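You operate a simulated robot arm through the tools that you are given. There is no shell and no other tool. Be economical: measure what you need, move in short steps, check, and stop when the job is done.

Carry out the task below with a simulated two-armed robot. There is one attempt and no reset: what you move stays moved.

JOB
Switch the winder brake switch off. Then fetch the blue water tank from the shelf under the packing table and set it on top of the white paper sheets. Then push the yellow press guard shut. Then open the tall cabinet door. Do these in the order given. Set down upright: blue water tank. The yellow press guard goes anticlockwise seen from above, to its stop.

The check looks at the end state, three seconds after you hand in, the way a careful person would. Anything else that was tipped, shoved, dropped, spilled or broken makes it a failure. Flat cloth is picked up by pressing the open fingertips on it (5 to 10 N) and closing them slowly along it; thin cloth reads only 2 to 8 mm in the jaws.

ROBOT AND FRAMES
Two 7-joint arms with two-finger grippers on one trunk, on a base that drives. Base frame: it is fixed to the floor where the robot stands at the start and does not move with it; the origin is under the middle of the robot, x ahead of it, y to its left, z up. Lengths are in m, angles in degrees, forces in N, time in s.
The left shoulder is at the start at [0.078, 0.151, 0.963], the right one opposite. With the tool pointing down near the work surface each hand reaches from about 0.1 to 0.68 m from the robot's upright axis, wherever it stands, measured 20 degrees to its own side. Places, roughly: blue water tank [-1.75, 4, 0.25]; paper sheets [-1, 0.75, 0.75]; tall cabinet door [-0.6, 3.7, 1]; winder brake switch [0.8, 0, 0.9]; yellow press guard [-5, 3.2, 1]. Payload 2.54 kg a hand.
Tool frame (each hand has its own): the origin (TCP) lies between the finger pads and is the grasp point; the fingertips stand 0.03 m ahead of it; z points along the fingers, y is the line along which they close. Largest opening 0.116 m; the body of the gripper starts 0.095 m behind the TCP.
Orientation is that of the tool frame in the base frame, as a unit quaternion [w, x, y, z]. With the fingers straight down and closing along the base's y, the tool's x points along the base's -x, its y along +y and its z along -z.

CONTROLS
- The arms move only by the tool send_rows. It takes "left_rows", "right_rows" or both (then of equal length, played together; a hand with none holds still); each is a list that holds one entry, the list of rows, each a list of 7 numbers: the finger opening in m, from 0 to 0.116, then the shift along the tool's x, y, z in m, then the turn, a rotation vector about the tool's x, y, z in rad. In form: [[[jaw, x, y, z, rx, ry, rz], ...]]. A call has 1 to 10 rows; each row shifts and turns the commanded pose from where the row before left it, along the tool's axes as they then stand. Rows are played at 5 a second. More than 0.05 m and 8.6 degrees between two rows, or a gripper value outside its range, and nothing of the call is played. Where a pose cannot be reached the arm comes as near as it can. A force on the tool above 40 N (or 10 N above the force at the start of the call, whichever is more), or a blocked arm, ends the call early, and 0.2 s more pass. Each finger travels about 0.072 m/s and halts on what it meets, pressing with about 26 N; the grip force reading is that of the motor and also rises with nothing between the fingers. The clock runs only during rows and for 0.2 s after the last one: add rows that do not move to give the fingers time. It gives the time, the measured TCP pose, the force on the tool (base axes), the opening and the grip force at its end, in the units of the frame above (readings bear some noise), with the torque about the TCP (base axes, N m) and any sound that the robot's microphone picked up.
- Cameras (640 x 400 px; columns grow to the right, rows downward): "scene" is now at [0.1518, -0.0027, 1.1569]; the picture's right is [0.02, -1.00, 0.00], its down [0.12, 0.00, -0.99] and it looks along [0.99, 0.02, 0.12] (base axes); focal length 257 px, centre (320, 200). "left" rides on the left gripper at [0.069, 0.015, -0.122] in its tool frame; the picture's right is [-0.21, 0.98, 0.00], its down [-0.83, -0.18, -0.53] and it looks along [-0.52, -0.11, 0.85] (tool axes); focal length 251 px, centre (320, 200). "right" rides on the right gripper at [0.069, -0.015, -0.122] in its tool frame; the picture's right is [0.21, 0.98, 0.00], its down [-0.83, 0.18, -0.53] and it looks along [-0.52, 0.11, 0.85] (tool axes); focal length 251 px, centre (320, 200). There is no depth. A picture from a camera that has moved, and an enlarged one, comes with that camera's place and axes in the base frame and with its lens. The place of the scene camera against the robot may be out by one fixed shift of up to 0.012 m in any direction.
- capture(camera): a new picture of that camera. No time passes.
- lift_body(by): slides the trunk up (or, below 0, down) by that many m; the arms and the scene camera ride with it, the base frame stays. It gives what a move gives, with no picture.
- drive_base(legs): drives the robot by 1 to 6 legs, each [ahead, left, turn to the left] in m, m and degrees, along the robot's own axes; the way and the turn of a leg run together, so that a leg with both is an arc; at most 1.5 m and 180 degrees a leg. The arms and the cameras ride along, it lands a little off, and it stops where it bumps. It gives what a move gives.
- turn_head(pan, tilt): turns the head with the scene camera to pan (to the left, within 80 degrees either way) and tilt (down, from -29 to 69), counted from straight ahead of the robot. It gives what a move gives.
- zoom(camera, box): a new picture of the part [left, top, right, bottom] of that camera's present view, enlarged. No time passes.
- sign_off(): hands the job in; it is judged then, once.

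Work in short steps. Places have to be worked out from the pictures, the camera data and where the tool is seen: move nearer, look again, correct. Check each grasp and each placing, and mend what went wrong. You have 165 turns and 122 pictures in all, those below and enlarged ones among them. Open the grippers and draw the arms clear of the work before you hand the job in, unless the task says otherwise; then end with one line.

The tools are called after ">>>" by a JSON object that holds its "method" and its "body". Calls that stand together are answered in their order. send_rows: Moves the arms, as the interface text tells. Its arguments: {"type":"object","properties":{"left_rows":{"type":"array","items":{"type":"array","items":{"type":"array","items":{"type":"number"}}}},"right_rows":{"type":"array","items":{"type":"array","items":{"type":"array","items":{"type":"number"}}}}},"required":[]} The other tools are called the same way: lift_body (by) slides the trunk up or down; drive_base (legs) drives the base; turn_head (pan, tilt) turns the head that bears the scene camera; capture (camera) takes a picture; zoom (camera, box) takes an enlarged picture of a part of a camera's view; sign_off () hands the job in.

At the start:

```text
t: 0.0
left_ee_pos: [0.386, 0.1294, 1.2066]
left_ee_rot: [0.0, -0.001, 1.0, -0.001]
left_contact_force: [0.8, -0.1, 0.4]
left_wrist_torque: [0.0, 0.01, 0.01]
left_finger_gap: 0.1161
left_finger_force: 0.0
right_ee_pos: [0.3876, -0.1288, 1.1777]
right_ee_rot: [0.001, 0.0, 1.0, 0.0]
right_contact_force: [0.4, 0.3, 0.1]
right_wrist_torque: [-0.01, -0.02, -0.02]
right_finger_gap: 0.116
right_finger_force: 0.1
trunk travel left (down, up): [-0.2, 0.089]
robot x, y, heading: [-0.002, -0.0015, -0.2]
head pan, tilt: [1.1, -6.6]
```

scene: 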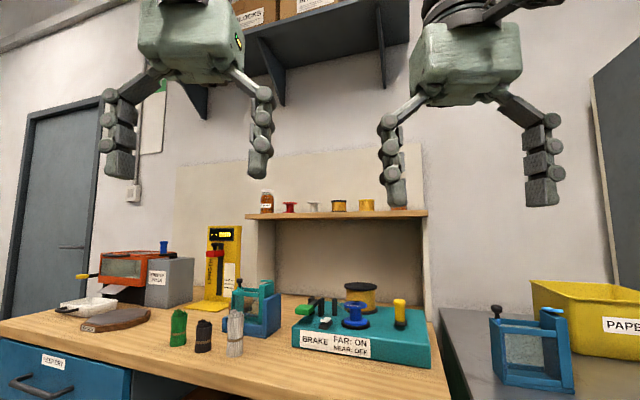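
right: 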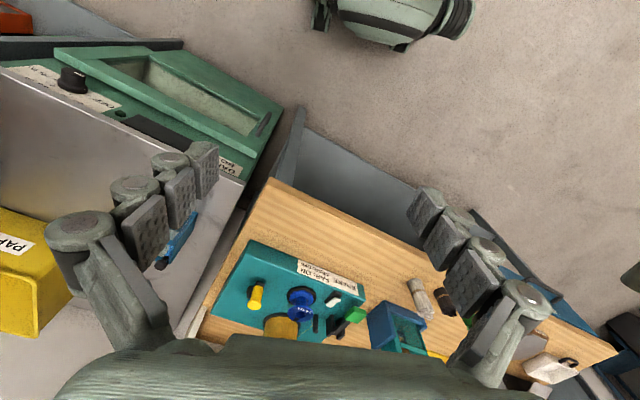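
left: 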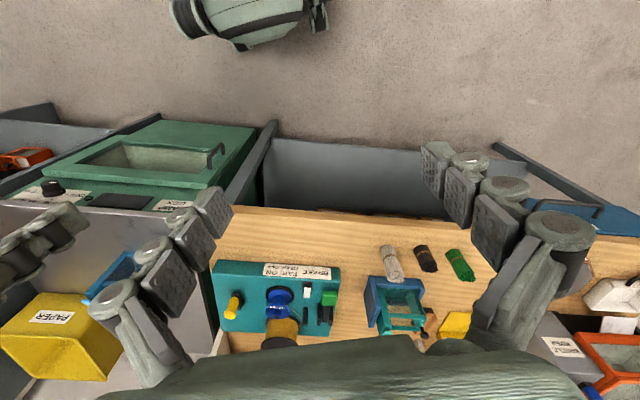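

I see the teal winder box with a label "BRAKE FAR: ON, NEAR: OFF". I zoom to see its switch.

>>> {"method": "zoom", "body": {"camera": "scene", "box": [280, 270, 440, 370]}}

>>> {"method": "zoom", "body": {"camera": "right", "box": [200, 220, 400, 345]}}

>>> {"method": "zoom", "body": {"camera": "left", "box": [200, 240, 360, 340]}}

```text
4.00 times, centred on (360, 320) of scene
camera zoom: at [0.1518, -0.0027, 1.1569], right [0.02, -1.0, 0.0], down [0.12, 0.0, -0.99], along [0.99, 0.02, 0.12], focal length 1027 px, centre (160, -280)
```

zoom: 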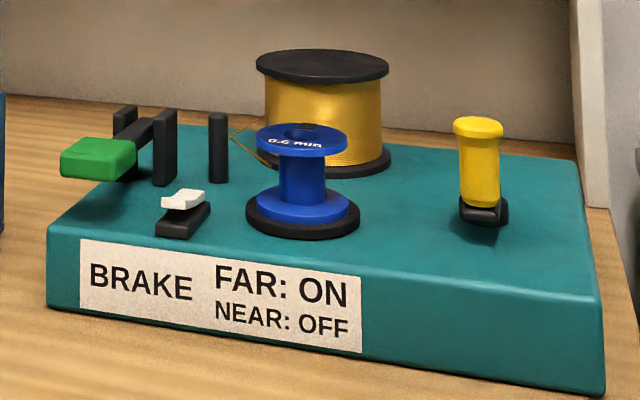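

```text
3.20 times, centred on (300, 282) of right
camera zoom: at [0.318, -0.1428, 1.3019], right [-0.21, 0.98, 0.0], down [0.83, 0.18, 0.53], along [0.52, 0.11, -0.85], focal length 805 px, centre (384, -64)
```

zoom: 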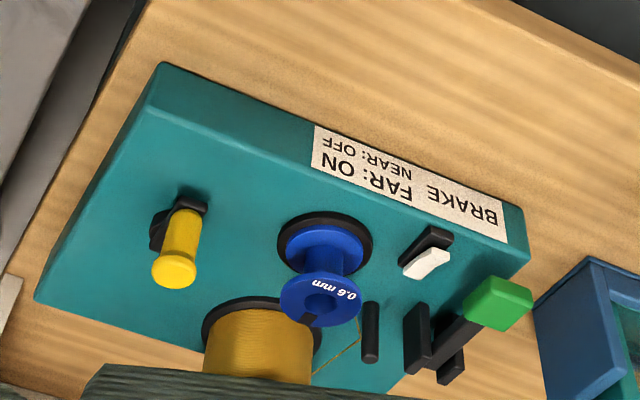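

```text
4.00 times, centred on (280, 290) of left
camera zoom: at [0.3176, 0.144, 1.3283], right [0.21, 0.98, 0.0], down [0.83, -0.18, 0.53], along [0.52, -0.12, -0.85], focal length 1006 px, centre (480, -160)
```

zoom: 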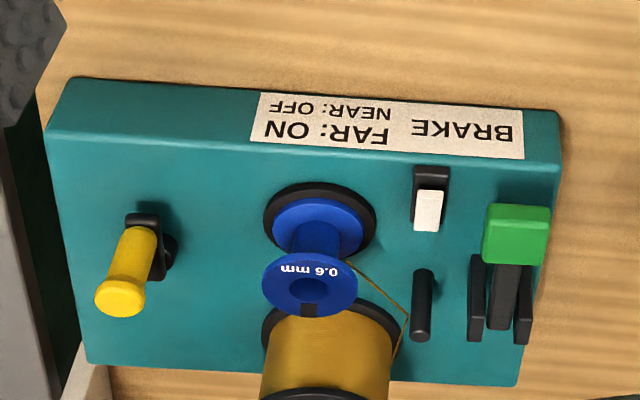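

The white lever by the BRAKE label is at about (0.825, -0.002, 0.92), leaning far (ON). I drive 0.25 m ahead to bring it into reach.

>>> {"method": "drive_base", "body": {"legs": [[0.25, 0, 0]]}}

>>> {"method": "turn_head", "body": {"pan": 0, "tilt": 35}}

>>> {"method": "capture", "body": {"camera": "scene"}}

>>> {"method": "capture", "body": {"camera": "right"}}

```text
t: 1.8
left_ee_pos: [0.6287, 0.1271, 1.2062]
left_ee_rot: [0.0, 0.002, 1.0, -0.001]
left_contact_force: [0.7, -0.6, -0.2]
left_wrist_torque: [-0.01, 0.03, -0.05]
left_finger_gap: 0.116
left_finger_force: 0.0
right_ee_pos: [0.6303, -0.1299, 1.1792]
right_ee_rot: [0.0, 0.002, 1.0, 0.0]
right_contact_force: [0.4, -1.3, 0.1]
right_wrist_torque: [-0.01, 0.02, 0.02]
right_finger_gap: 0.1161
right_finger_force: 0.0
trunk travel left (down, up): [-0.2, 0.089]
robot x, y, heading: [0.2419, -0.0002, -0.4]
head pan, tilt: [1.1, -6.6]
```

```text
t: 2.9
left_ee_pos: [0.6289, 0.1271, 1.2063]
left_ee_rot: [-0.001, 0.002, 1.0, -0.001]
left_contact_force: [-0.8, 1.0, -0.1]
left_wrist_torque: [0.0, -0.02, 0.02]
left_finger_gap: 0.1161
left_finger_force: 0.0
right_ee_pos: [0.629, -0.1312, 1.1782]
right_ee_rot: [0.001, 0.003, 1.0, 0.001]
right_contact_force: [-0.4, -0.3, -0.1]
right_wrist_torque: [0.02, 0.02, -0.01]
right_finger_gap: 0.1161
right_finger_force: 0.0
trunk travel left (down, up): [-0.2, 0.089]
robot x, y, heading: [0.2437, 0.0004, -0.2]
head pan, tilt: [0.0, 35.0]
```

```text
115 pictures are left
camera scene: at [0.3949, -0.0055, 1.0906], right [0.0, -1.0, 0.0], down [-0.57, 0.0, -0.82], along [0.82, 0.0, -0.57], focal length 257 px, centre (320, 200)
```

scene: 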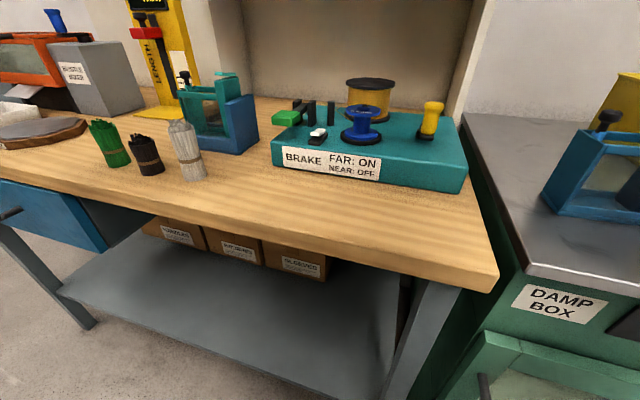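

```text
114 pictures are left
camera right: at [0.5589, -0.1445, 1.3019], right [-0.21, 0.98, 0.0], down [0.83, 0.18, 0.53], along [0.52, 0.11, -0.85], focal length 251 px, centre (320, 200)
```

right: 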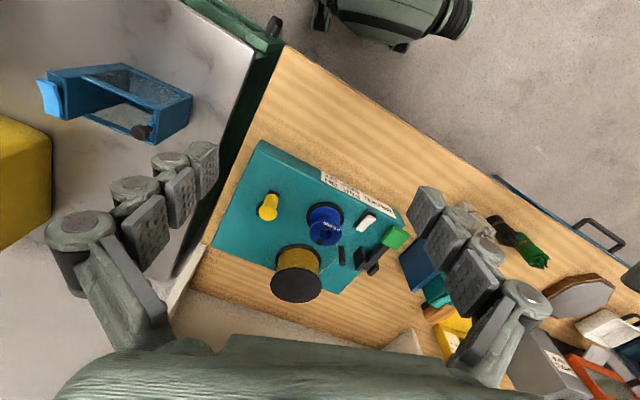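

Base is placed well. I zoom on the switch from both cameras to see its mechanism and direction.

>>> {"method": "zoom", "body": {"camera": "scene", "box": [264, 80, 360, 140]}}

>>> {"method": "zoom", "body": {"camera": "right", "box": [304, 180, 432, 260]}}

```text
6.67 times, centred on (312, 110) of scene
camera zoom: at [0.3949, -0.0055, 1.0906], right [0.0, -1.0, 0.0], down [-0.57, 0.0, -0.82], along [0.82, 0.0, -0.57], focal length 1711 px, centre (373, 800)
```

zoom: 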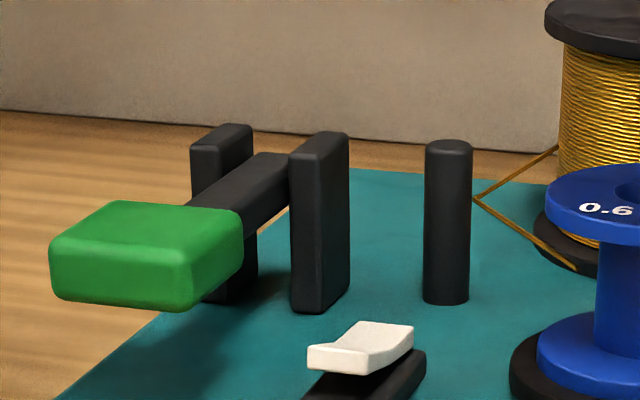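

```text
5.00 times, centred on (368, 220) of right
camera zoom: at [0.5589, -0.1445, 1.3019], right [-0.21, 0.98, 0.0], down [0.83, 0.18, 0.53], along [0.52, 0.11, -0.85], focal length 1257 px, centre (80, 100)
```

zoom: 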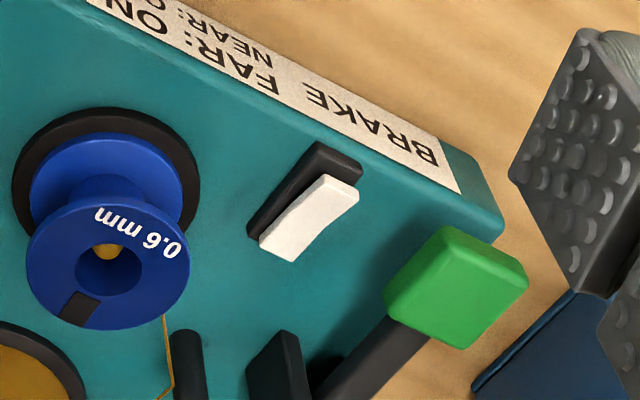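

It is a rocker whose near end stands up at about (0.795, 0.002, 0.94); pressing the near end switches it OFF. I close the right fingers and bring them above it, shifting the left hand aside.

>>> {"method": "send_rows", "body": {"right_rows": [[[0, -0.0277, 0.0222, 0.02, 0, 0, 0], [0, -0.0277, 0.0222, 0.02, 0, 0, 0], [0, -0.0277, 0.0222, 0.02, 0, 0, 0], [0, -0.0277, 0.0222, 0.02, 0, 0, 0], [0, -0.0277, 0.0222, 0.02, 0, 0, 0], [0, -0.0277, 0.0222, 0.02, 0, 0, 0], [0, 0, 0, 0.02, 0, 0, 0], [0, 0, 0, 0, 0, 0, 0]]], "left_rows": [[[0.116, 0, 0.03, 0, 0, 0, 0], [0.116, 0, 0.03, 0, 0, 0, 0], [0.116, 0, 0.03, 0, 0, 0, 0], [0.116, 0, 0.03, 0, 0, 0, 0], [0.116, 0, 0, 0, 0, 0, 0], [0.116, 0, 0, 0, 0, 0, 0], [0.116, 0, 0, 0, 0, 0, 0], [0.116, 0, 0, 0, 0, 0, 0]]]}}

>>> {"method": "capture", "body": {"camera": "right"}}

>>> {"method": "zoom", "body": {"camera": "scene", "box": [240, 40, 400, 140]}}

```text
t: 4.7
left_ee_pos: [0.6438, 0.2236, 1.1867]
left_ee_rot: [0.001, 0.002, 1.0, -0.001]
left_contact_force: [-0.8, 0.6, -0.5]
left_wrist_torque: [-0.01, 0.01, -0.02]
left_finger_gap: 0.1159
left_finger_force: 0.1
left hand out of reach, approached as far as the arm can: row 2, 3, 4
right_ee_pos: [0.794, 0.001, 1.041]
right_ee_rot: [0.001, 0.002, 1.0, 0.0]
right_contact_force: [-0.6, -0.1, -0.2]
right_wrist_torque: [-0.03, -0.01, -0.01]
right_finger_gap: 0.0
right_finger_force: 25.8
trunk travel left (down, up): [-0.2, 0.089]
robot x, y, heading: [0.2402, -0.0, -0.2]
head pan, tilt: [0.0, 35.0]
```

```text
111 pictures are left
camera right: at [0.724, -0.0135, 1.1628], right [-0.21, 0.98, 0.0], down [0.83, 0.18, 0.53], along [0.52, 0.11, -0.85], focal length 251 px, centre (320, 200)
```

right: 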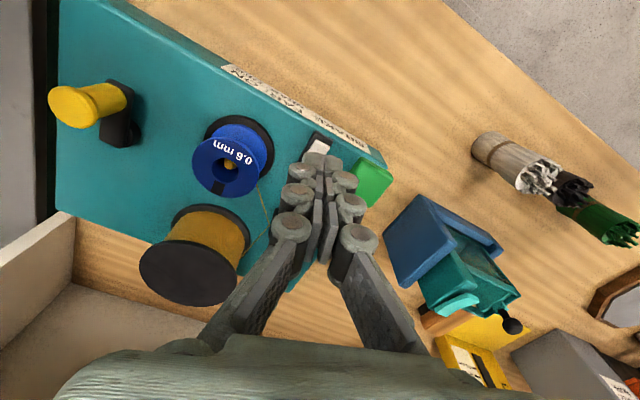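

```text
4.00 times, centred on (320, 90) of scene
camera zoom: at [0.3948, -0.0054, 1.0905], right [0.0, -1.0, 0.0], down [-0.57, 0.0, -0.82], along [0.82, 0.0, -0.57], focal length 1027 px, centre (320, 640)
```

zoom: 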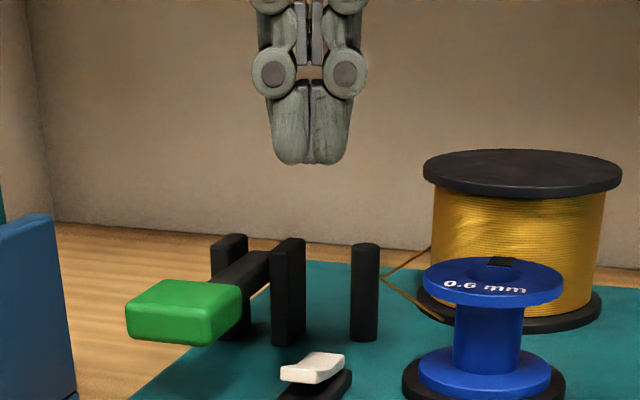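

Fingertips line up over the rocker's near end (x≈0.80, y≈0.002), clear of the green knob. I lower gently.

>>> {"method": "send_rows", "body": {"right_rows": [[[0, -0.002, 0, 0.025, 0, 0, 0], [0, 0, 0, 0.025, 0, 0, 0], [0, 0, 0, 0.01, 0, 0, 0], [0, 0, 0, 0.005, 0, 0, 0], [0, 0, 0, 0.005, 0, 0, 0], [0, 0, 0, 0.004, 0, 0, 0], [0, 0, 0, 0.004, 0, 0, 0], [0, 0, 0, 0.0, 0, 0, 0]]]}}

>>> {"method": "zoom", "body": {"camera": "scene", "box": [240, 70, 368, 150]}}

```text
t: 6.5
left_ee_pos: [0.6437, 0.2236, 1.187]
left_ee_rot: [0.001, 0.001, 1.0, -0.001]
left_contact_force: [0.1, 0.4, -0.2]
left_wrist_torque: [-0.01, 0.01, 0.01]
left_finger_gap: 0.1158
left_finger_force: 0.1
right_ee_pos: [0.7975, 0.0023, 0.9609]
right_ee_rot: [0.0, 0.003, 1.0, 0.0]
right_contact_force: [0.1, 0.4, -0.2]
right_wrist_torque: [-0.01, 0.02, 0.02]
right_finger_gap: 0.0
right_finger_force: 26.1
trunk travel left (down, up): [-0.2, 0.089]
robot x, y, heading: [0.2437, -0.0035, -0.2]
head pan, tilt: [0.0, 35.0]
```

```text
5.00 times, centred on (304, 110) of scene
camera zoom: at [0.3949, -0.0055, 1.0905], right [0.0, -1.0, 0.0], down [-0.57, 0.0, -0.82], along [0.82, 0.0, -0.57], focal length 1284 px, centre (400, 650)
```

zoom: 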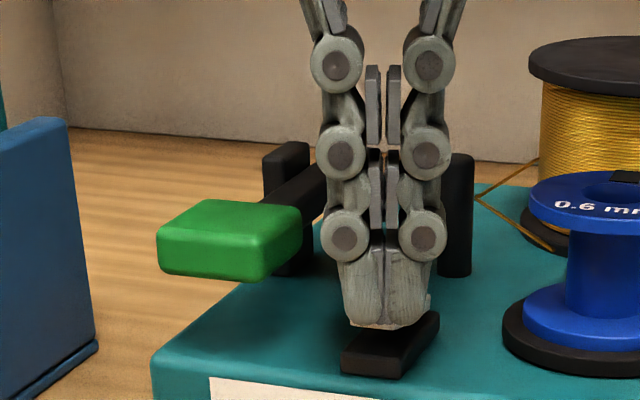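

No contact yet, and the tip is just over the rocker. I continue down in small steps and listen for a click.

>>> {"method": "send_rows", "body": {"right_rows": [[[0, 0, 0, 0.003, 0, 0, 0], [0, 0, 0, 0.003, 0, 0, 0], [0, 0, 0, 0.003, 0, 0, 0], [0, 0, 0, 0.003, 0, 0, 0]]]}}

>>> {"method": "zoom", "body": {"camera": "scene", "box": [240, 70, 368, 150]}}

```text
t: 7.5
left_ee_pos: [0.6427, 0.2237, 1.1874]
left_ee_rot: [0.002, 0.002, 1.0, 0.0]
left_contact_force: [0.0, 0.6, 0.8]
left_wrist_torque: [-0.01, -0.01, 0.0]
left_finger_gap: 0.1161
left_finger_force: 0.1
right_ee_pos: [0.7972, 0.0027, 0.9516]
right_ee_rot: [0.002, 0.002, 1.0, 0.003]
right_contact_force: [3.9, 0.2, 17.9]
right_wrist_torque: [-0.12, -0.35, 0.01]
right_finger_gap: 0.0
right_finger_force: 26.2
trunk travel left (down, up): [-0.2, 0.089]
robot x, y, heading: [0.2426, 0.0014, -0.4]
head pan, tilt: [0.0, 35.0]
```

```text
5.00 times, centred on (304, 110) of scene
camera zoom: at [0.3939, -0.0054, 1.0911], right [0.0, -1.0, 0.0], down [-0.57, 0.0, -0.82], along [0.82, 0.0, -0.57], focal length 1284 px, centre (400, 650)
```

zoom: 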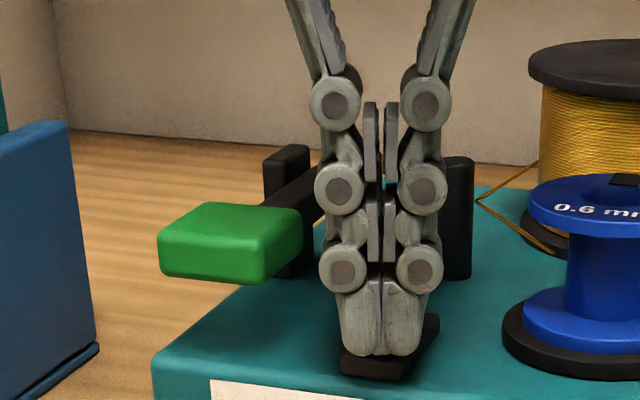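

Contact at 18 N with no sound reported. I raise the hand and look at the rocker.

>>> {"method": "send_rows", "body": {"right_rows": [[[0, 0, 0, -0.03, 0, 0, 0], [0, 0, 0, -0.04, 0, 0, 0], [0, 0, 0, -0.04, 0, 0, 0], [0, 0, 0, 0, 0, 0, 0]]]}}

>>> {"method": "zoom", "body": {"camera": "scene", "box": [264, 80, 360, 140]}}

```text
t: 8.5
left_ee_pos: [0.6443, 0.224, 1.1868]
left_ee_rot: [0.001, 0.002, 1.0, 0.0]
left_contact_force: [0.8, -0.3, 0.5]
left_wrist_torque: [-0.02, 0.04, 0.03]
left_finger_gap: 0.1161
left_finger_force: 0.0
right_ee_pos: [0.8, 0.0001, 1.0599]
right_ee_rot: [0.001, 0.002, 1.0, 0.0]
right_contact_force: [0.4, 0.5, 0.2]
right_wrist_torque: [-0.01, -0.03, 0.03]
right_finger_gap: 0.0
right_finger_force: 25.4
trunk travel left (down, up): [-0.2, 0.089]
robot x, y, heading: [0.242, -0.0002, -0.2]
head pan, tilt: [0.0, 35.0]
```

```text
6.67 times, centred on (312, 110) of scene
camera zoom: at [0.395, -0.0055, 1.0905], right [0.0, -1.0, 0.0], down [-0.57, 0.0, -0.82], along [0.82, 0.0, -0.57], focal length 1711 px, centre (373, 800)
```

zoom: 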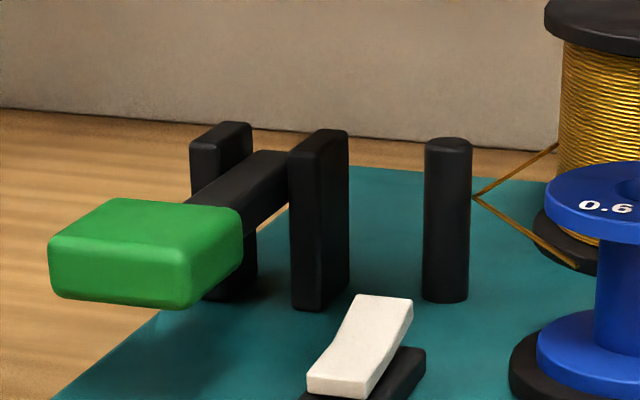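

The rocker has flipped: near end down, OFF. I retract the hand, back away and look around for the route.

>>> {"method": "send_rows", "body": {"right_rows": [[[0, 0.028, -0.022, -0.02, 0, 0, 0], [0, 0.028, -0.022, -0.02, 0, 0, 0], [0, 0.028, -0.022, -0.02, 0, 0, 0], [0, 0.028, -0.022, -0.02, 0, 0, 0], [0, 0.028, -0.022, -0.02, 0, 0, 0], [0, 0.028, -0.022, -0.02, 0, 0, 0]]], "left_rows": [[[0.0, 0, -0.02, 0, 0, 0, 0], [0.0, 0, -0.02, 0, 0, 0, 0], [0.0, 0, -0.02, 0, 0, 0, 0], [0.0, 0, -0.02, 0, 0, 0, 0], [0.0, 0, 0, 0, 0, 0, 0], [0.0, 0, 0, 0, 0, 0, 0]]]}}

>>> {"method": "drive_base", "body": {"legs": [[-0.3, 0, 0], [0, 0, 100]]}}

>>> {"method": "turn_head", "body": {"pan": 0, "tilt": 15}}

>>> {"method": "capture", "body": {"camera": "scene"}}

>>> {"method": "turn_head", "body": {"pan": 75, "tilt": 15}}

>>> {"method": "capture", "body": {"camera": "scene"}}

```text
t: 9.9
left_ee_pos: [0.6438, 0.1434, 1.1861]
left_ee_rot: [0.0, 0.001, 1.0, 0.0]
left_contact_force: [0.0, 0.3, -0.6]
left_wrist_torque: [-0.01, -0.02, 0.05]
left_finger_gap: 0.0
left_finger_force: 26.4
right_ee_pos: [0.6267, -0.1284, 1.1797]
right_ee_rot: [0.001, 0.002, 1.0, 0.0]
right_contact_force: [0.3, 0.2, -0.8]
right_wrist_torque: [0.0, -0.01, -0.02]
right_finger_gap: 0.0
right_finger_force: 26.3
trunk travel left (down, up): [-0.2, 0.089]
robot x, y, heading: [0.2442, 0.001, -0.3]
head pan, tilt: [0.0, 35.0]
```

```text
t: 16.2
left_ee_pos: [-0.2654, 0.3759, 1.1848]
left_ee_rot: [-0.001, 0.759, -0.651, 0.0]
left_contact_force: [0.5, -0.1, -0.4]
left_wrist_torque: [-0.05, -0.02, 0.0]
left_finger_gap: 0.0
left_finger_force: 26.1
right_ee_pos: [0.0087, 0.4028, 1.1804]
right_ee_rot: [0.0, 0.759, -0.651, 0.001]
right_contact_force: [-0.8, 0.3, 0.1]
right_wrist_torque: [-0.01, 0.03, -0.02]
right_finger_gap: 0.0001
right_finger_force: 25.8
trunk travel left (down, up): [-0.2, 0.089]
robot x, y, heading: [-0.0566, 0.0004, 98.7]
head pan, tilt: [0.0, 35.0]
```

```text
t: 17.0
left_ee_pos: [-0.2631, 0.3762, 1.1859]
left_ee_rot: [-0.001, 0.76, -0.65, 0.001]
left_contact_force: [-0.2, 0.7, -0.4]
left_wrist_torque: [-0.01, -0.01, -0.02]
left_finger_gap: 0.0001
left_finger_force: 25.8
right_ee_pos: [0.0082, 0.4032, 1.1785]
right_ee_rot: [0.001, 0.76, -0.65, -0.001]
right_contact_force: [-0.2, 0.0, 0.0]
right_wrist_torque: [-0.02, 0.03, -0.01]
right_finger_gap: 0.0001
right_finger_force: 26.3
trunk travel left (down, up): [-0.2, 0.089]
robot x, y, heading: [-0.0572, 0.0007, 99.1]
head pan, tilt: [0.0, 15.0]
```

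```text
106 pictures are left
camera scene: at [-0.0857, 0.1559, 1.1224], right [0.99, 0.15, 0.0], down [0.04, -0.26, -0.97], along [-0.15, 0.95, -0.26], focal length 257 px, centre (320, 200)
```

scene: 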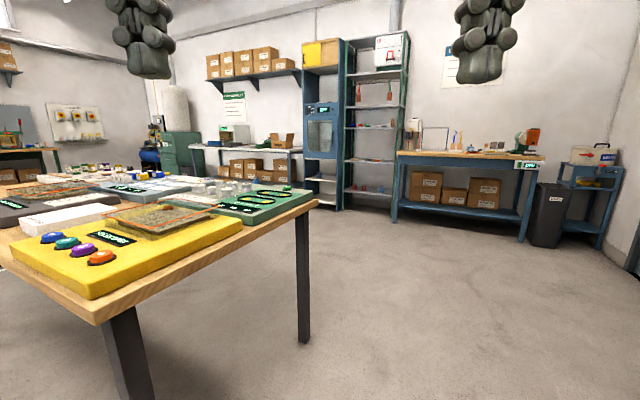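

```text
t: 18.5
left_ee_pos: [-0.2628, 0.3752, 1.1856]
left_ee_rot: [-0.001, 0.759, -0.651, 0.0]
left_contact_force: [0.2, -0.9, 0.7]
left_wrist_torque: [0.01, 0.02, 0.0]
left_finger_gap: 0.0001
left_finger_force: 26.1
right_ee_pos: [0.0085, 0.4025, 1.1793]
right_ee_rot: [-0.001, 0.759, -0.651, 0.0]
right_contact_force: [-0.1, 0.2, -0.1]
right_wrist_torque: [-0.02, 0.02, -0.02]
right_finger_gap: 0.0
right_finger_force: 26.9
trunk travel left (down, up): [-0.2, 0.089]
robot x, y, heading: [-0.0565, 0.0016, 98.6]
head pan, tilt: [75.0, 15.0]
```

```text
105 pictures are left
camera scene: at [-0.1642, 0.0737, 1.1225], right [0.11, 0.99, 0.0], down [0.26, -0.03, -0.97], along [-0.96, 0.1, -0.26], focal length 257 px, centre (320, 200)
```

scene: 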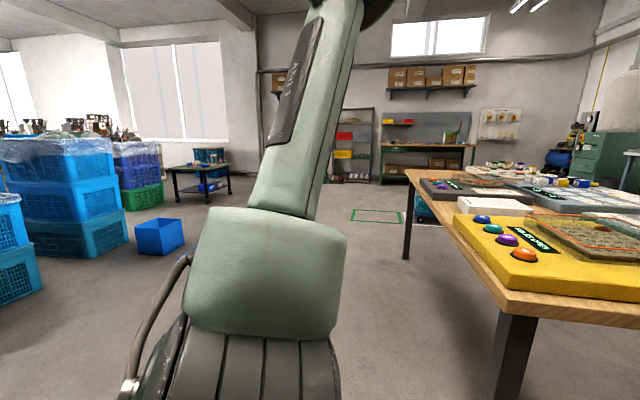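

The central table holds yellow press items; packing table with boxes underneath is behind it, left of the blue cabinet. I drive around the central table's right side and look again.

>>> {"method": "drive_base", "body": {"legs": [[0.94, -0.45, 0], [1.0, 0, 0]]}}

>>> {"method": "turn_head", "body": {"pan": 35, "tilt": 20}}

>>> {"method": "capture", "body": {"camera": "scene"}}

```text
t: 28.8
left_ee_pos: [-0.0957, 2.3879, 1.1857]
left_ee_rot: [-0.002, 0.755, -0.655, 0.001]
left_contact_force: [-1.0, 1.0, 0.5]
left_wrist_torque: [-0.03, -0.03, -0.02]
left_finger_gap: 0.0
left_finger_force: 26.3
right_ee_pos: [0.1772, 2.4099, 1.18]
right_ee_rot: [0.0, 0.755, -0.655, 0.001]
right_contact_force: [-0.2, -1.1, -0.1]
right_wrist_torque: [-0.01, 0.0, 0.02]
right_finger_gap: 0.0001
right_finger_force: 26.0
trunk travel left (down, up): [-0.2, 0.089]
robot x, y, heading: [0.1055, 2.0142, 98.2]
head pan, tilt: [75.0, 15.0]
```

```text
t: 29.9
left_ee_pos: [-0.0945, 2.3877, 1.186]
left_ee_rot: [-0.001, 0.756, -0.655, 0.0]
left_contact_force: [-0.4, -0.6, 0.2]
left_wrist_torque: [-0.03, -0.03, 0.0]
left_finger_gap: 0.0
left_finger_force: 26.1
right_ee_pos: [0.1766, 2.4105, 1.1794]
right_ee_rot: [0.001, 0.755, -0.656, -0.001]
right_contact_force: [0.4, 0.1, 0.5]
right_wrist_torque: [0.04, 0.01, -0.01]
right_finger_gap: 0.0002
right_finger_force: 26.1
trunk travel left (down, up): [-0.2, 0.089]
robot x, y, heading: [0.1045, 2.0076, 98.0]
head pan, tilt: [35.0, 20.0]
```

```text
104 pictures are left
camera scene: at [0.0297, 2.1403, 1.1144], right [0.73, 0.68, 0.0], down [0.23, -0.25, -0.94], along [-0.64, 0.69, -0.34], focal length 257 px, centre (320, 200)
```

scene: 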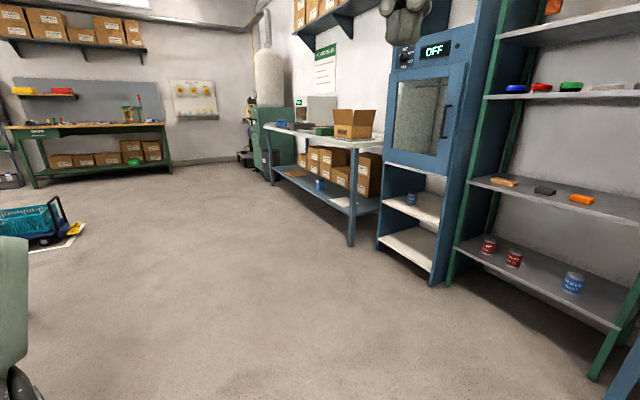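

I see the packing table, its lower shelf with a small blue object, and the cabinet with its handle on the right. I zoom on both.

>>> {"method": "zoom", "body": {"camera": "scene", "box": [264, 100, 424, 250]}}

>>> {"method": "zoom", "body": {"camera": "scene", "box": [360, 30, 520, 190]}}

```text
2.67 times, centred on (344, 175) of scene
camera zoom: at [0.0297, 2.1403, 1.1144], right [0.73, 0.68, 0.0], down [0.23, -0.25, -0.94], along [-0.64, 0.69, -0.34], focal length 684 px, centre (256, 267)
```

zoom: 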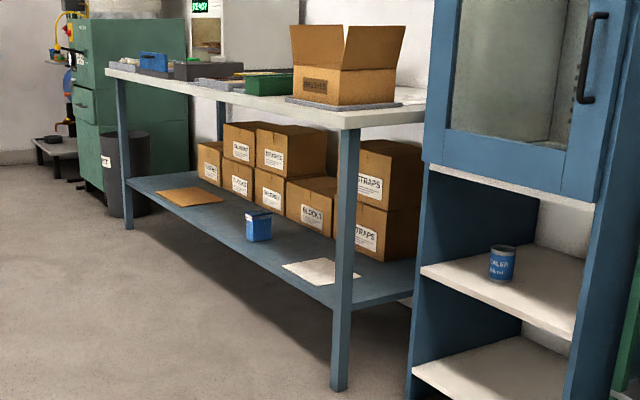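

```text
2.50 times, centred on (440, 110) of scene
camera zoom: at [0.0297, 2.1403, 1.1144], right [0.73, 0.68, 0.0], down [0.23, -0.25, -0.94], along [-0.64, 0.69, -0.34], focal length 642 px, centre (20, 425)
```

zoom: 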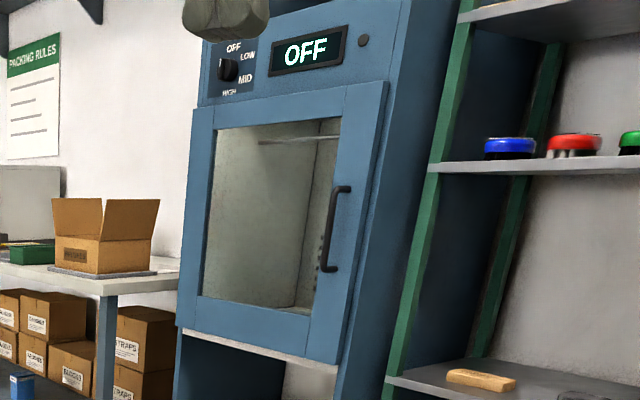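

Tank is a small blue lidded box at about (-1.75, 4.07) on a shelf at z≈0.28; the table's front runs at an angle so I should face ~72°. I drive to a spot in front of it and look.

>>> {"method": "drive_base", "body": {"legs": [[0.8, 1.0, 0], [0.8, 1.0, 0], [0, 0, -26]]}}

>>> {"method": "turn_head", "body": {"pan": 0, "tilt": 35}}

>>> {"method": "capture", "body": {"camera": "scene"}}

```text
t: 50.7
left_ee_pos: [-2.0827, 3.7729, 1.1859]
left_ee_rot: [0.001, -0.576, 0.817, -0.001]
left_contact_force: [0.0, 0.1, 0.1]
left_wrist_torque: [-0.01, 0.03, 0.02]
left_finger_gap: 0.0001
left_finger_force: 25.8
right_ee_pos: [-1.8329, 3.6663, 1.1794]
right_ee_rot: [0.0, -0.576, 0.818, 0.0]
right_contact_force: [-0.5, 0.9, -0.1]
right_wrist_torque: [0.0, 0.01, 0.02]
right_finger_gap: 0.0
right_finger_force: 25.8
trunk travel left (down, up): [-0.2, 0.089]
robot x, y, heading: [-2.0823, 3.3443, 70.7]
head pan, tilt: [35.0, 20.0]
```

```text
t: 51.7
left_ee_pos: [-2.083, 3.7734, 1.1853]
left_ee_rot: [0.001, -0.577, 0.817, -0.002]
left_contact_force: [0.2, 0.2, 0.1]
left_wrist_torque: [-0.02, 0.0, -0.01]
left_finger_gap: 0.0
left_finger_force: 26.1
right_ee_pos: [-1.8316, 3.6668, 1.18]
right_ee_rot: [-0.001, -0.576, 0.818, -0.001]
right_contact_force: [-0.9, 0.6, -0.3]
right_wrist_torque: [-0.03, -0.01, 0.0]
right_finger_gap: 0.0
right_finger_force: 25.6
trunk travel left (down, up): [-0.2, 0.089]
robot x, y, heading: [-2.0766, 3.3453, 70.2]
head pan, tilt: [0.0, 35.0]
```

```text
101 pictures are left
camera scene: at [-2.0313, 3.4871, 1.0906], right [0.94, -0.34, 0.0], down [-0.19, -0.54, -0.82], along [0.27, 0.77, -0.57], focal length 257 px, centre (320, 200)
```

scene: 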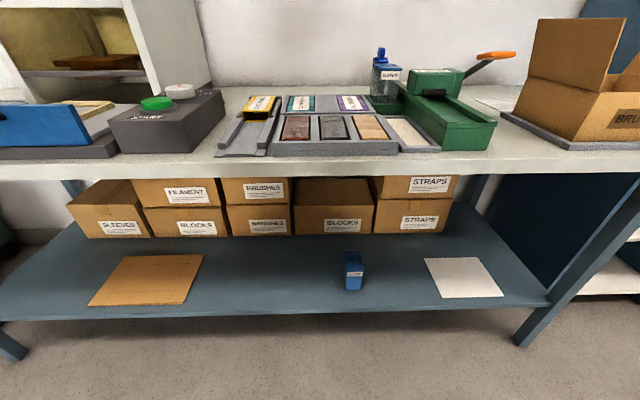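

Aligned nicely. I lower the trunk fully, bring right hand arrangement next; first zoom the tank.

>>> {"method": "lift_body", "body": {"by": -0.2}}

>>> {"method": "zoom", "body": {"camera": "scene", "box": [300, 120, 420, 270]}}

>>> {"method": "capture", "body": {"camera": "scene"}}

```text
t: 53.8
left_ee_pos: [-2.082, 3.7728, 0.9862]
left_ee_rot: [0.002, -0.576, 0.817, 0.0]
left_contact_force: [0.1, -0.4, -0.7]
left_wrist_torque: [-0.01, 0.03, -0.02]
left_finger_gap: 0.0002
left_finger_force: 26.2
right_ee_pos: [-1.8324, 3.6658, 0.9797]
right_ee_rot: [0.0, -0.576, 0.818, -0.001]
right_contact_force: [-0.7, -0.8, -0.8]
right_wrist_torque: [0.02, -0.01, -0.02]
right_finger_gap: 0.0
right_finger_force: 26.1
trunk travel left (down, up): [0.0, 0.289]
robot x, y, heading: [-2.0781, 3.345, 70.4]
head pan, tilt: [0.0, 35.0]
```

```text
2.67 times, centred on (360, 195) of scene
camera zoom: at [-2.0312, 3.487, 0.891], right [0.94, -0.34, 0.0], down [-0.19, -0.54, -0.82], along [0.28, 0.77, -0.57], focal length 684 px, centre (213, 213)
```

zoom: 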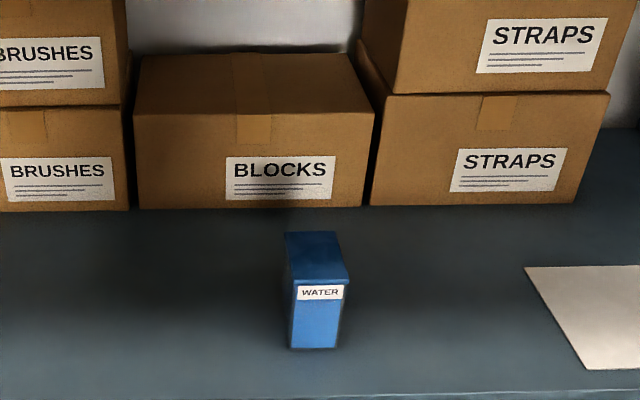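

```text
99 pictures are left
camera scene: at [-2.0312, 3.487, 0.891], right [0.94, -0.34, 0.0], down [-0.19, -0.54, -0.82], along [0.28, 0.77, -0.57], focal length 257 px, centre (320, 200)
```

scene: 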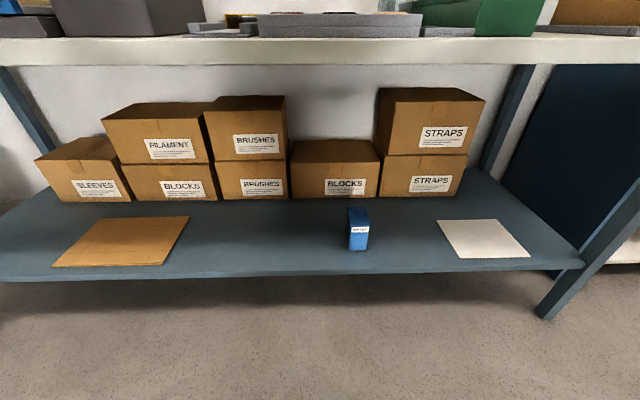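

The tank is about 0.054 wide, ~0.09 tall, front face at about (-1.73, 3.97), shelf z≈0.31, front edge 8 cm before it. I lower the right hand in front of the opening first.

>>> {"method": "send_rows", "body": {"right_rows": [[[0.0, -0.01, 0, 0.045, 0, 0, 0], [0.0, -0.01, 0, 0.045, 0, 0, 0], [0.0, -0.01, 0, 0.045, 0, 0, 0], [0.05, -0.01, 0, 0.045, 0, 0, 0], [0.116, -0.01, 0, 0.045, 0, 0, 0], [0.116, -0.01, 0, 0.045, 0, 0, 0], [0.116, 0, 0, 0.045, 0, 0, 0]]]}}

>>> {"method": "send_rows", "body": {"right_rows": [[[0.116, 0, 0, 0, 0, -0.14, 0], [0.116, 0, 0, 0, 0, -0.14, 0], [0.116, 0, 0, 0, 0, -0.14, 0], [0.116, 0, 0, 0, 0, -0.14, 0], [0.116, 0, 0, 0, 0, -0.14, 0], [0.116, 0, 0, 0, 0, -0.14, 0]]]}}

>>> {"method": "capture", "body": {"camera": "scene"}}

>>> {"method": "capture", "body": {"camera": "right"}}

```text
t: 55.4
left_ee_pos: [-2.0826, 3.7725, 0.9853]
left_ee_rot: [0.001, -0.577, 0.817, 0.0]
left_contact_force: [-0.3, -0.9, -0.1]
left_wrist_torque: [0.0, -0.03, 0.0]
left_finger_gap: 0.0002
left_finger_force: 26.1
right_ee_pos: [-1.8122, 3.7235, 0.6616]
right_ee_rot: [0.001, -0.576, 0.818, 0.001]
right_contact_force: [0.4, 0.1, 0.4]
right_wrist_torque: [0.03, -0.02, 0.03]
right_finger_gap: 0.116
right_finger_force: 0.0
trunk travel left (down, up): [0.0, 0.289]
robot x, y, heading: [-2.0784, 3.3416, 70.5]
head pan, tilt: [0.0, 35.0]
```

```text
t: 56.8
left_ee_pos: [-2.0832, 3.7733, 0.9852]
left_ee_rot: [0.0, -0.576, 0.817, -0.001]
left_contact_force: [-0.7, -0.1, -0.1]
left_wrist_torque: [0.07, -0.01, 0.0]
left_finger_gap: 0.0
left_finger_force: 26.1
right_ee_pos: [-1.8128, 3.7518, 0.6723]
right_ee_rot: [0.333, -0.526, 0.747, 0.235]
right_contact_force: [0.3, -0.9, -0.4]
right_wrist_torque: [-0.05, -0.01, 0.03]
right_finger_gap: 0.1157
right_finger_force: 0.1
right hand out of reach, approached as far as the arm can: row 5, 6
trunk travel left (down, up): [0.0, 0.289]
robot x, y, heading: [-2.0812, 3.3428, 70.2]
head pan, tilt: [0.0, 35.0]
```

```text
98 pictures are left
camera scene: at [-2.0312, 3.487, 0.891], right [0.94, -0.34, 0.0], down [-0.19, -0.54, -0.82], along [0.28, 0.77, -0.57], focal length 257 px, centre (320, 200)
```

scene: 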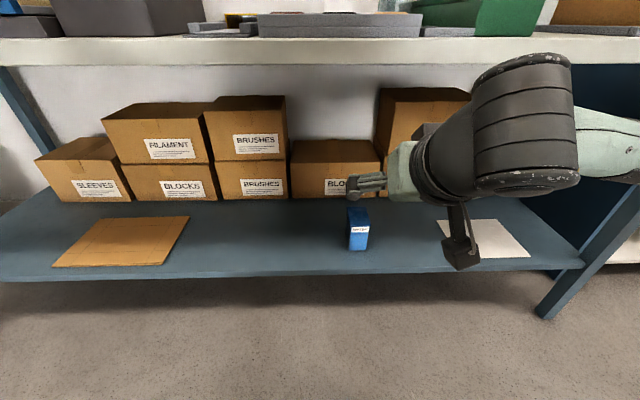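

```text
97 pictures are left
camera right: at [-1.8456, 3.6191, 0.7044], right [-0.97, 0.19, -0.16], down [-0.12, 0.21, 0.97], along [0.22, 0.96, -0.18], focal length 251 px, centre (320, 200)
```

right: 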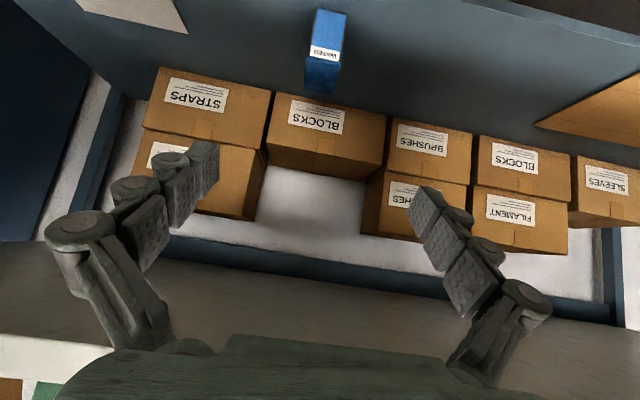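

Wrist view agrees: tank centre ≈ (-1.72, 4.01), top ≈0.40, laterally aligned with the hand. I lower the tilted hand in front of the shelf to z≈0.42.

>>> {"method": "send_rows", "body": {"right_rows": [[[0.116, 0.031, 0, 0.0279, 0, 0, 0], [0.116, 0.031, 0, 0.0279, 0, 0, 0], [0.116, 0.031, 0, 0.0279, 0, 0, 0], [0.116, 0.031, 0, 0.0279, 0, 0, 0], [0.116, 0.031, 0, 0.0279, 0, 0, 0], [0.116, 0.031, 0, 0.0279, 0, 0, 0], [0.116, 0, 0, 0, 0, 0, 0]]]}}

>>> {"method": "capture", "body": {"camera": "right"}}

>>> {"method": "capture", "body": {"camera": "scene"}}

```text
t: 58.4
left_ee_pos: [-2.0819, 3.7719, 0.9849]
left_ee_rot: [0.001, -0.576, 0.818, -0.001]
left_contact_force: [-0.1, 0.5, 0.3]
left_wrist_torque: [0.01, -0.02, 0.0]
left_finger_gap: 0.0002
left_finger_force: 26.2
right_ee_pos: [-1.8136, 3.7643, 0.4223]
right_ee_rot: [0.332, -0.526, 0.746, 0.236]
right_contact_force: [0.0, -0.3, -1.1]
right_wrist_torque: [0.03, 0.0, -0.02]
right_finger_gap: 0.1161
right_finger_force: 0.0
right hand out of reach, approached as far as the arm can: row 1
trunk travel left (down, up): [0.0, 0.289]
robot x, y, heading: [-2.0827, 3.3396, 70.6]
head pan, tilt: [0.0, 35.0]
```

```text
96 pictures are left
camera right: at [-1.8452, 3.6291, 0.4538], right [-0.97, 0.19, -0.16], down [-0.12, 0.2, 0.97], along [0.22, 0.96, -0.17], focal length 251 px, centre (320, 200)
```

right: 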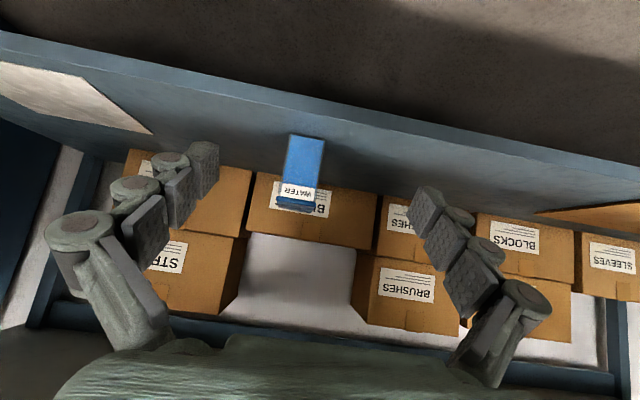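

```text
95 pictures are left
camera scene: at [-2.0312, 3.487, 0.891], right [0.94, -0.34, 0.0], down [-0.19, -0.54, -0.82], along [0.28, 0.77, -0.57], focal length 257 px, centre (320, 200)
```

scene: 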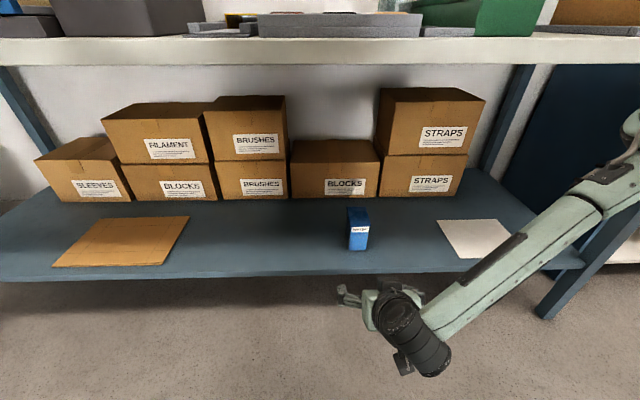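

The elbow sticks out to the right, so rather than driving close I extend the arm forward first and see how the elbow moves.

>>> {"method": "send_rows", "body": {"right_rows": [[[0.116, -0.0251, -0.0015, 0.0279, 0, 0, 0], [0.116, -0.0251, -0.0015, 0.0279, 0, 0, 0], [0.116, -0.0251, -0.0015, 0.0279, 0, 0, 0], [0.116, -0.0251, -0.0015, 0.0279, 0, 0, 0], [0.116, 0, 0, 0, 0, 0, 0]]]}}

>>> {"method": "capture", "body": {"camera": "scene"}}

```text
t: 59.6
left_ee_pos: [-2.0821, 3.7731, 0.9852]
left_ee_rot: [0.0, -0.576, 0.818, -0.001]
left_contact_force: [0.8, 0.3, 0.2]
left_wrist_torque: [0.0, 0.0, 0.0]
left_finger_gap: 0.0003
left_finger_force: 26.0
right_ee_pos: [-1.7563, 3.9029, 0.4252]
right_ee_rot: [0.333, -0.526, 0.746, 0.235]
right_contact_force: [-1.2, 0.6, -0.8]
right_wrist_torque: [0.02, -0.03, -0.01]
right_finger_gap: 0.1159
right_finger_force: 0.0
trunk travel left (down, up): [0.0, 0.289]
robot x, y, heading: [-2.0787, 3.347, 70.4]
head pan, tilt: [0.0, 35.0]
```

```text
94 pictures are left
camera scene: at [-2.0312, 3.487, 0.891], right [0.94, -0.34, 0.0], down [-0.19, -0.54, -0.82], along [0.28, 0.77, -0.57], focal length 257 px, centre (320, 200)
```

scene: 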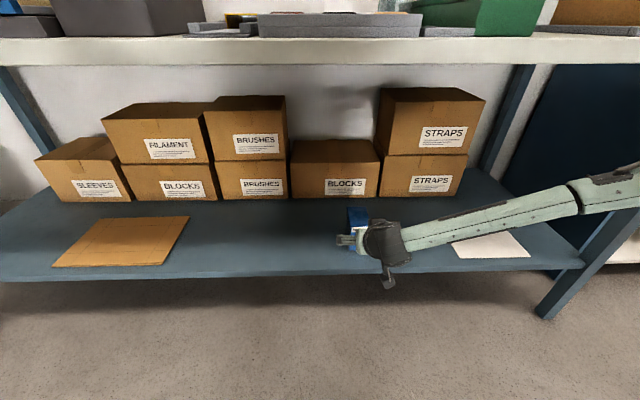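

Arm straightens lower and clear. Continue forward over the tank, then descend to grasp height.

>>> {"method": "send_rows", "body": {"right_rows": [[[0.116, -0.0256, 0, 0.0285, 0, 0, 0], [0.116, -0.0256, 0, 0.0285, 0, 0, 0], [0.116, -0.0256, 0, 0.0285, 0, 0, 0], [0.116, 0.0, 0, 0.0, 0, 0, 0]]]}}

>>> {"method": "capture", "body": {"camera": "right"}}

>>> {"method": "capture", "body": {"camera": "scene"}}

```text
t: 60.6
left_ee_pos: [-2.0824, 3.7721, 0.9851]
left_ee_rot: [0.001, -0.577, 0.817, 0.0]
left_contact_force: [-0.3, -0.2, -1.2]
left_wrist_torque: [-0.02, -0.03, 0.01]
left_finger_gap: 0.0
left_finger_force: 25.5
right_ee_pos: [-1.72, 4.0107, 0.4277]
right_ee_rot: [0.333, -0.526, 0.746, 0.235]
right_contact_force: [0.7, 0.1, -0.6]
right_wrist_torque: [0.03, 0.04, -0.01]
right_finger_gap: 0.116
right_finger_force: 0.2
trunk travel left (down, up): [0.0, 0.289]
robot x, y, heading: [-2.0843, 3.3452, 70.3]
head pan, tilt: [0.0, 35.0]
```

```text
93 pictures are left
camera right: at [-1.7518, 3.8764, 0.4584], right [-0.97, 0.19, -0.16], down [-0.12, 0.21, 0.97], along [0.22, 0.96, -0.18], focal length 251 px, centre (320, 200)
```

right: 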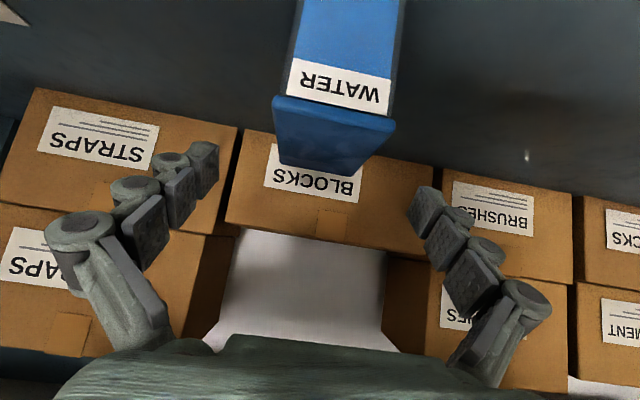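

```text
92 pictures are left
camera scene: at [-2.0312, 3.487, 0.891], right [0.94, -0.34, 0.0], down [-0.19, -0.54, -0.82], along [0.28, 0.77, -0.57], focal length 257 px, centre (320, 200)
```

scene: 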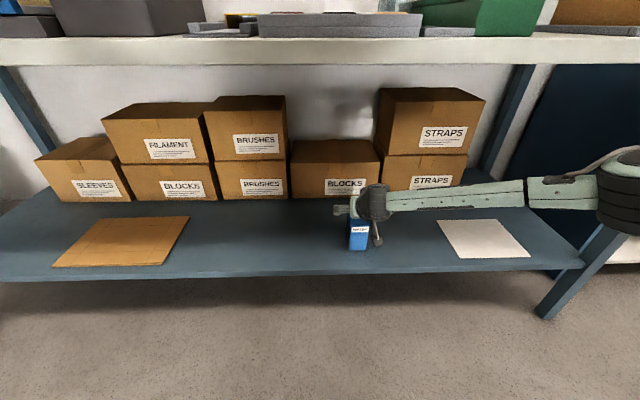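

The fingers straddle the tank evenly. Descend 7 cm and check.

>>> {"method": "send_rows", "body": {"right_rows": [[[0.116, 0.02, 0, 0.013, 0, 0, 0], [0.116, 0.02, 0, 0.013, 0, 0, 0], [0.116, 0.0175, 0, 0.013, 0, 0, 0], [0.116, 0.0, 0, 0.0, 0, 0, 0]]]}}

>>> {"method": "capture", "body": {"camera": "right"}}

```text
t: 61.6
left_ee_pos: [-2.083, 3.7721, 0.9856]
left_ee_rot: [0.0, -0.577, 0.817, -0.001]
left_contact_force: [0.8, 0.2, 0.1]
left_wrist_torque: [0.02, -0.02, -0.02]
left_finger_gap: 0.0
left_finger_force: 26.2
right_ee_pos: [-1.7219, 4.0011, 0.3564]
right_ee_rot: [0.332, -0.526, 0.747, 0.235]
right_contact_force: [-0.3, 0.7, -0.6]
right_wrist_torque: [0.01, -0.01, 0.01]
right_finger_gap: 0.1157
right_finger_force: 0.1
trunk travel left (down, up): [0.0, 0.289]
robot x, y, heading: [-2.0811, 3.3429, 70.3]
head pan, tilt: [0.0, 35.0]
```

```text
91 pictures are left
camera right: at [-1.7546, 3.8679, 0.3865], right [-0.97, 0.19, -0.16], down [-0.12, 0.21, 0.97], along [0.22, 0.96, -0.18], focal length 251 px, centre (320, 200)
```

right: 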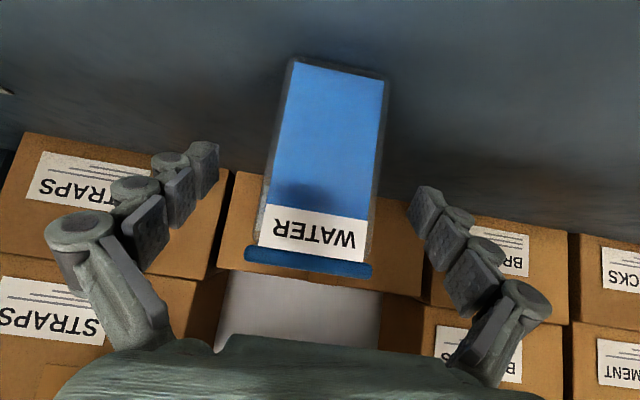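

Fingers sit on both sides of the tank at mid-height. Close.

>>> {"method": "send_rows", "body": {"right_rows": [[[0.09, 0, 0, 0, 0, 0, 0], [0.075, 0, 0, 0, 0, 0, 0], [0.06, 0, 0, 0, 0, 0, 0], [0.045, 0, 0, 0, 0, 0, 0], [0.04, 0, 0, 0, 0, 0, 0], [0.04, 0, 0, 0, 0, 0, 0]]]}}

>>> {"method": "capture", "body": {"camera": "right"}}

```text
t: 63.0
left_ee_pos: [-2.0821, 3.7716, 0.9863]
left_ee_rot: [0.001, -0.576, 0.817, 0.0]
left_contact_force: [0.4, -0.3, -0.2]
left_wrist_torque: [-0.02, 0.0, -0.01]
left_finger_gap: 0.0
left_finger_force: 26.1
right_ee_pos: [-1.7239, 4.0014, 0.3557]
right_ee_rot: [0.333, -0.526, 0.747, 0.235]
right_contact_force: [0.8, -1.1, 0.5]
right_wrist_torque: [-0.16, -0.16, 0.03]
right_finger_gap: 0.06
right_finger_force: 25.9
trunk travel left (down, up): [0.0, 0.289]
robot x, y, heading: [-2.0771, 3.3432, 70.4]
head pan, tilt: [0.0, 35.0]
```

```text
90 pictures are left
camera right: at [-1.7546, 3.8678, 0.3868], right [-0.97, 0.19, -0.16], down [-0.12, 0.21, 0.97], along [0.22, 0.96, -0.18], focal length 251 px, centre (320, 200)
```

right: 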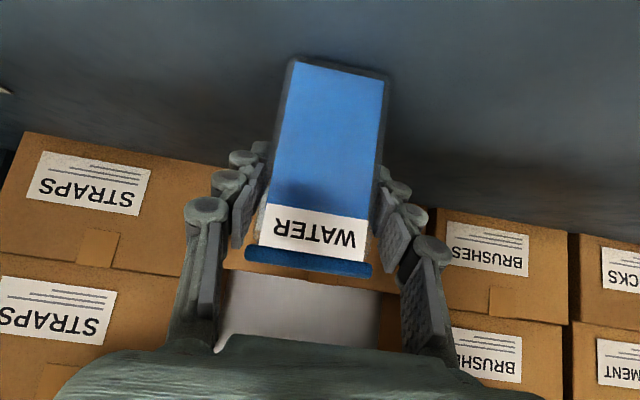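

Gripped at 60 mm. Command fully closed grip and lift 5 cm to test.

>>> {"method": "send_rows", "body": {"right_rows": [[[0.03, 0, 0, 0, 0, 0, 0], [0.03, -0.0149, 0, -0.0134, 0, 0, 0], [0.03, -0.0149, 0, -0.0134, 0, 0, 0], [0.03, -0.0149, 0, -0.0134, 0, 0, 0], [0.03, 0, 0, 0, 0, 0, 0]]]}}

>>> {"method": "capture", "body": {"camera": "right"}}

```text
t: 64.2
left_ee_pos: [-2.0822, 3.7728, 0.9851]
left_ee_rot: [0.0, -0.577, 0.817, 0.0]
left_contact_force: [-0.6, 0.6, 0.0]
left_wrist_torque: [-0.02, 0.03, 0.0]
left_finger_gap: 0.0
left_finger_force: 26.3
right_ee_pos: [-1.7236, 4.001, 0.4141]
right_ee_rot: [0.332, -0.527, 0.747, 0.235]
right_contact_force: [0.6, -0.3, -4.4]
right_wrist_torque: [-0.09, 0.03, -0.02]
right_finger_gap: 0.0596
right_finger_force: 25.9
trunk travel left (down, up): [0.0, 0.289]
robot x, y, heading: [-2.0784, 3.3406, 70.6]
head pan, tilt: [0.0, 35.0]
```

```text
89 pictures are left
camera right: at [-1.7559, 3.8678, 0.445], right [-0.97, 0.19, -0.16], down [-0.12, 0.21, 0.97], along [0.22, 0.96, -0.18], focal length 251 px, centre (320, 200)
```

right: 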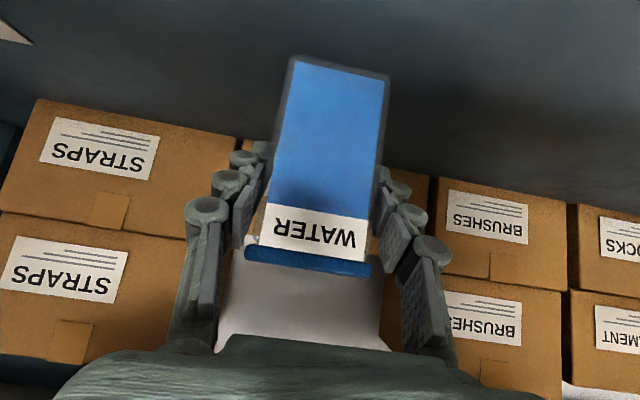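

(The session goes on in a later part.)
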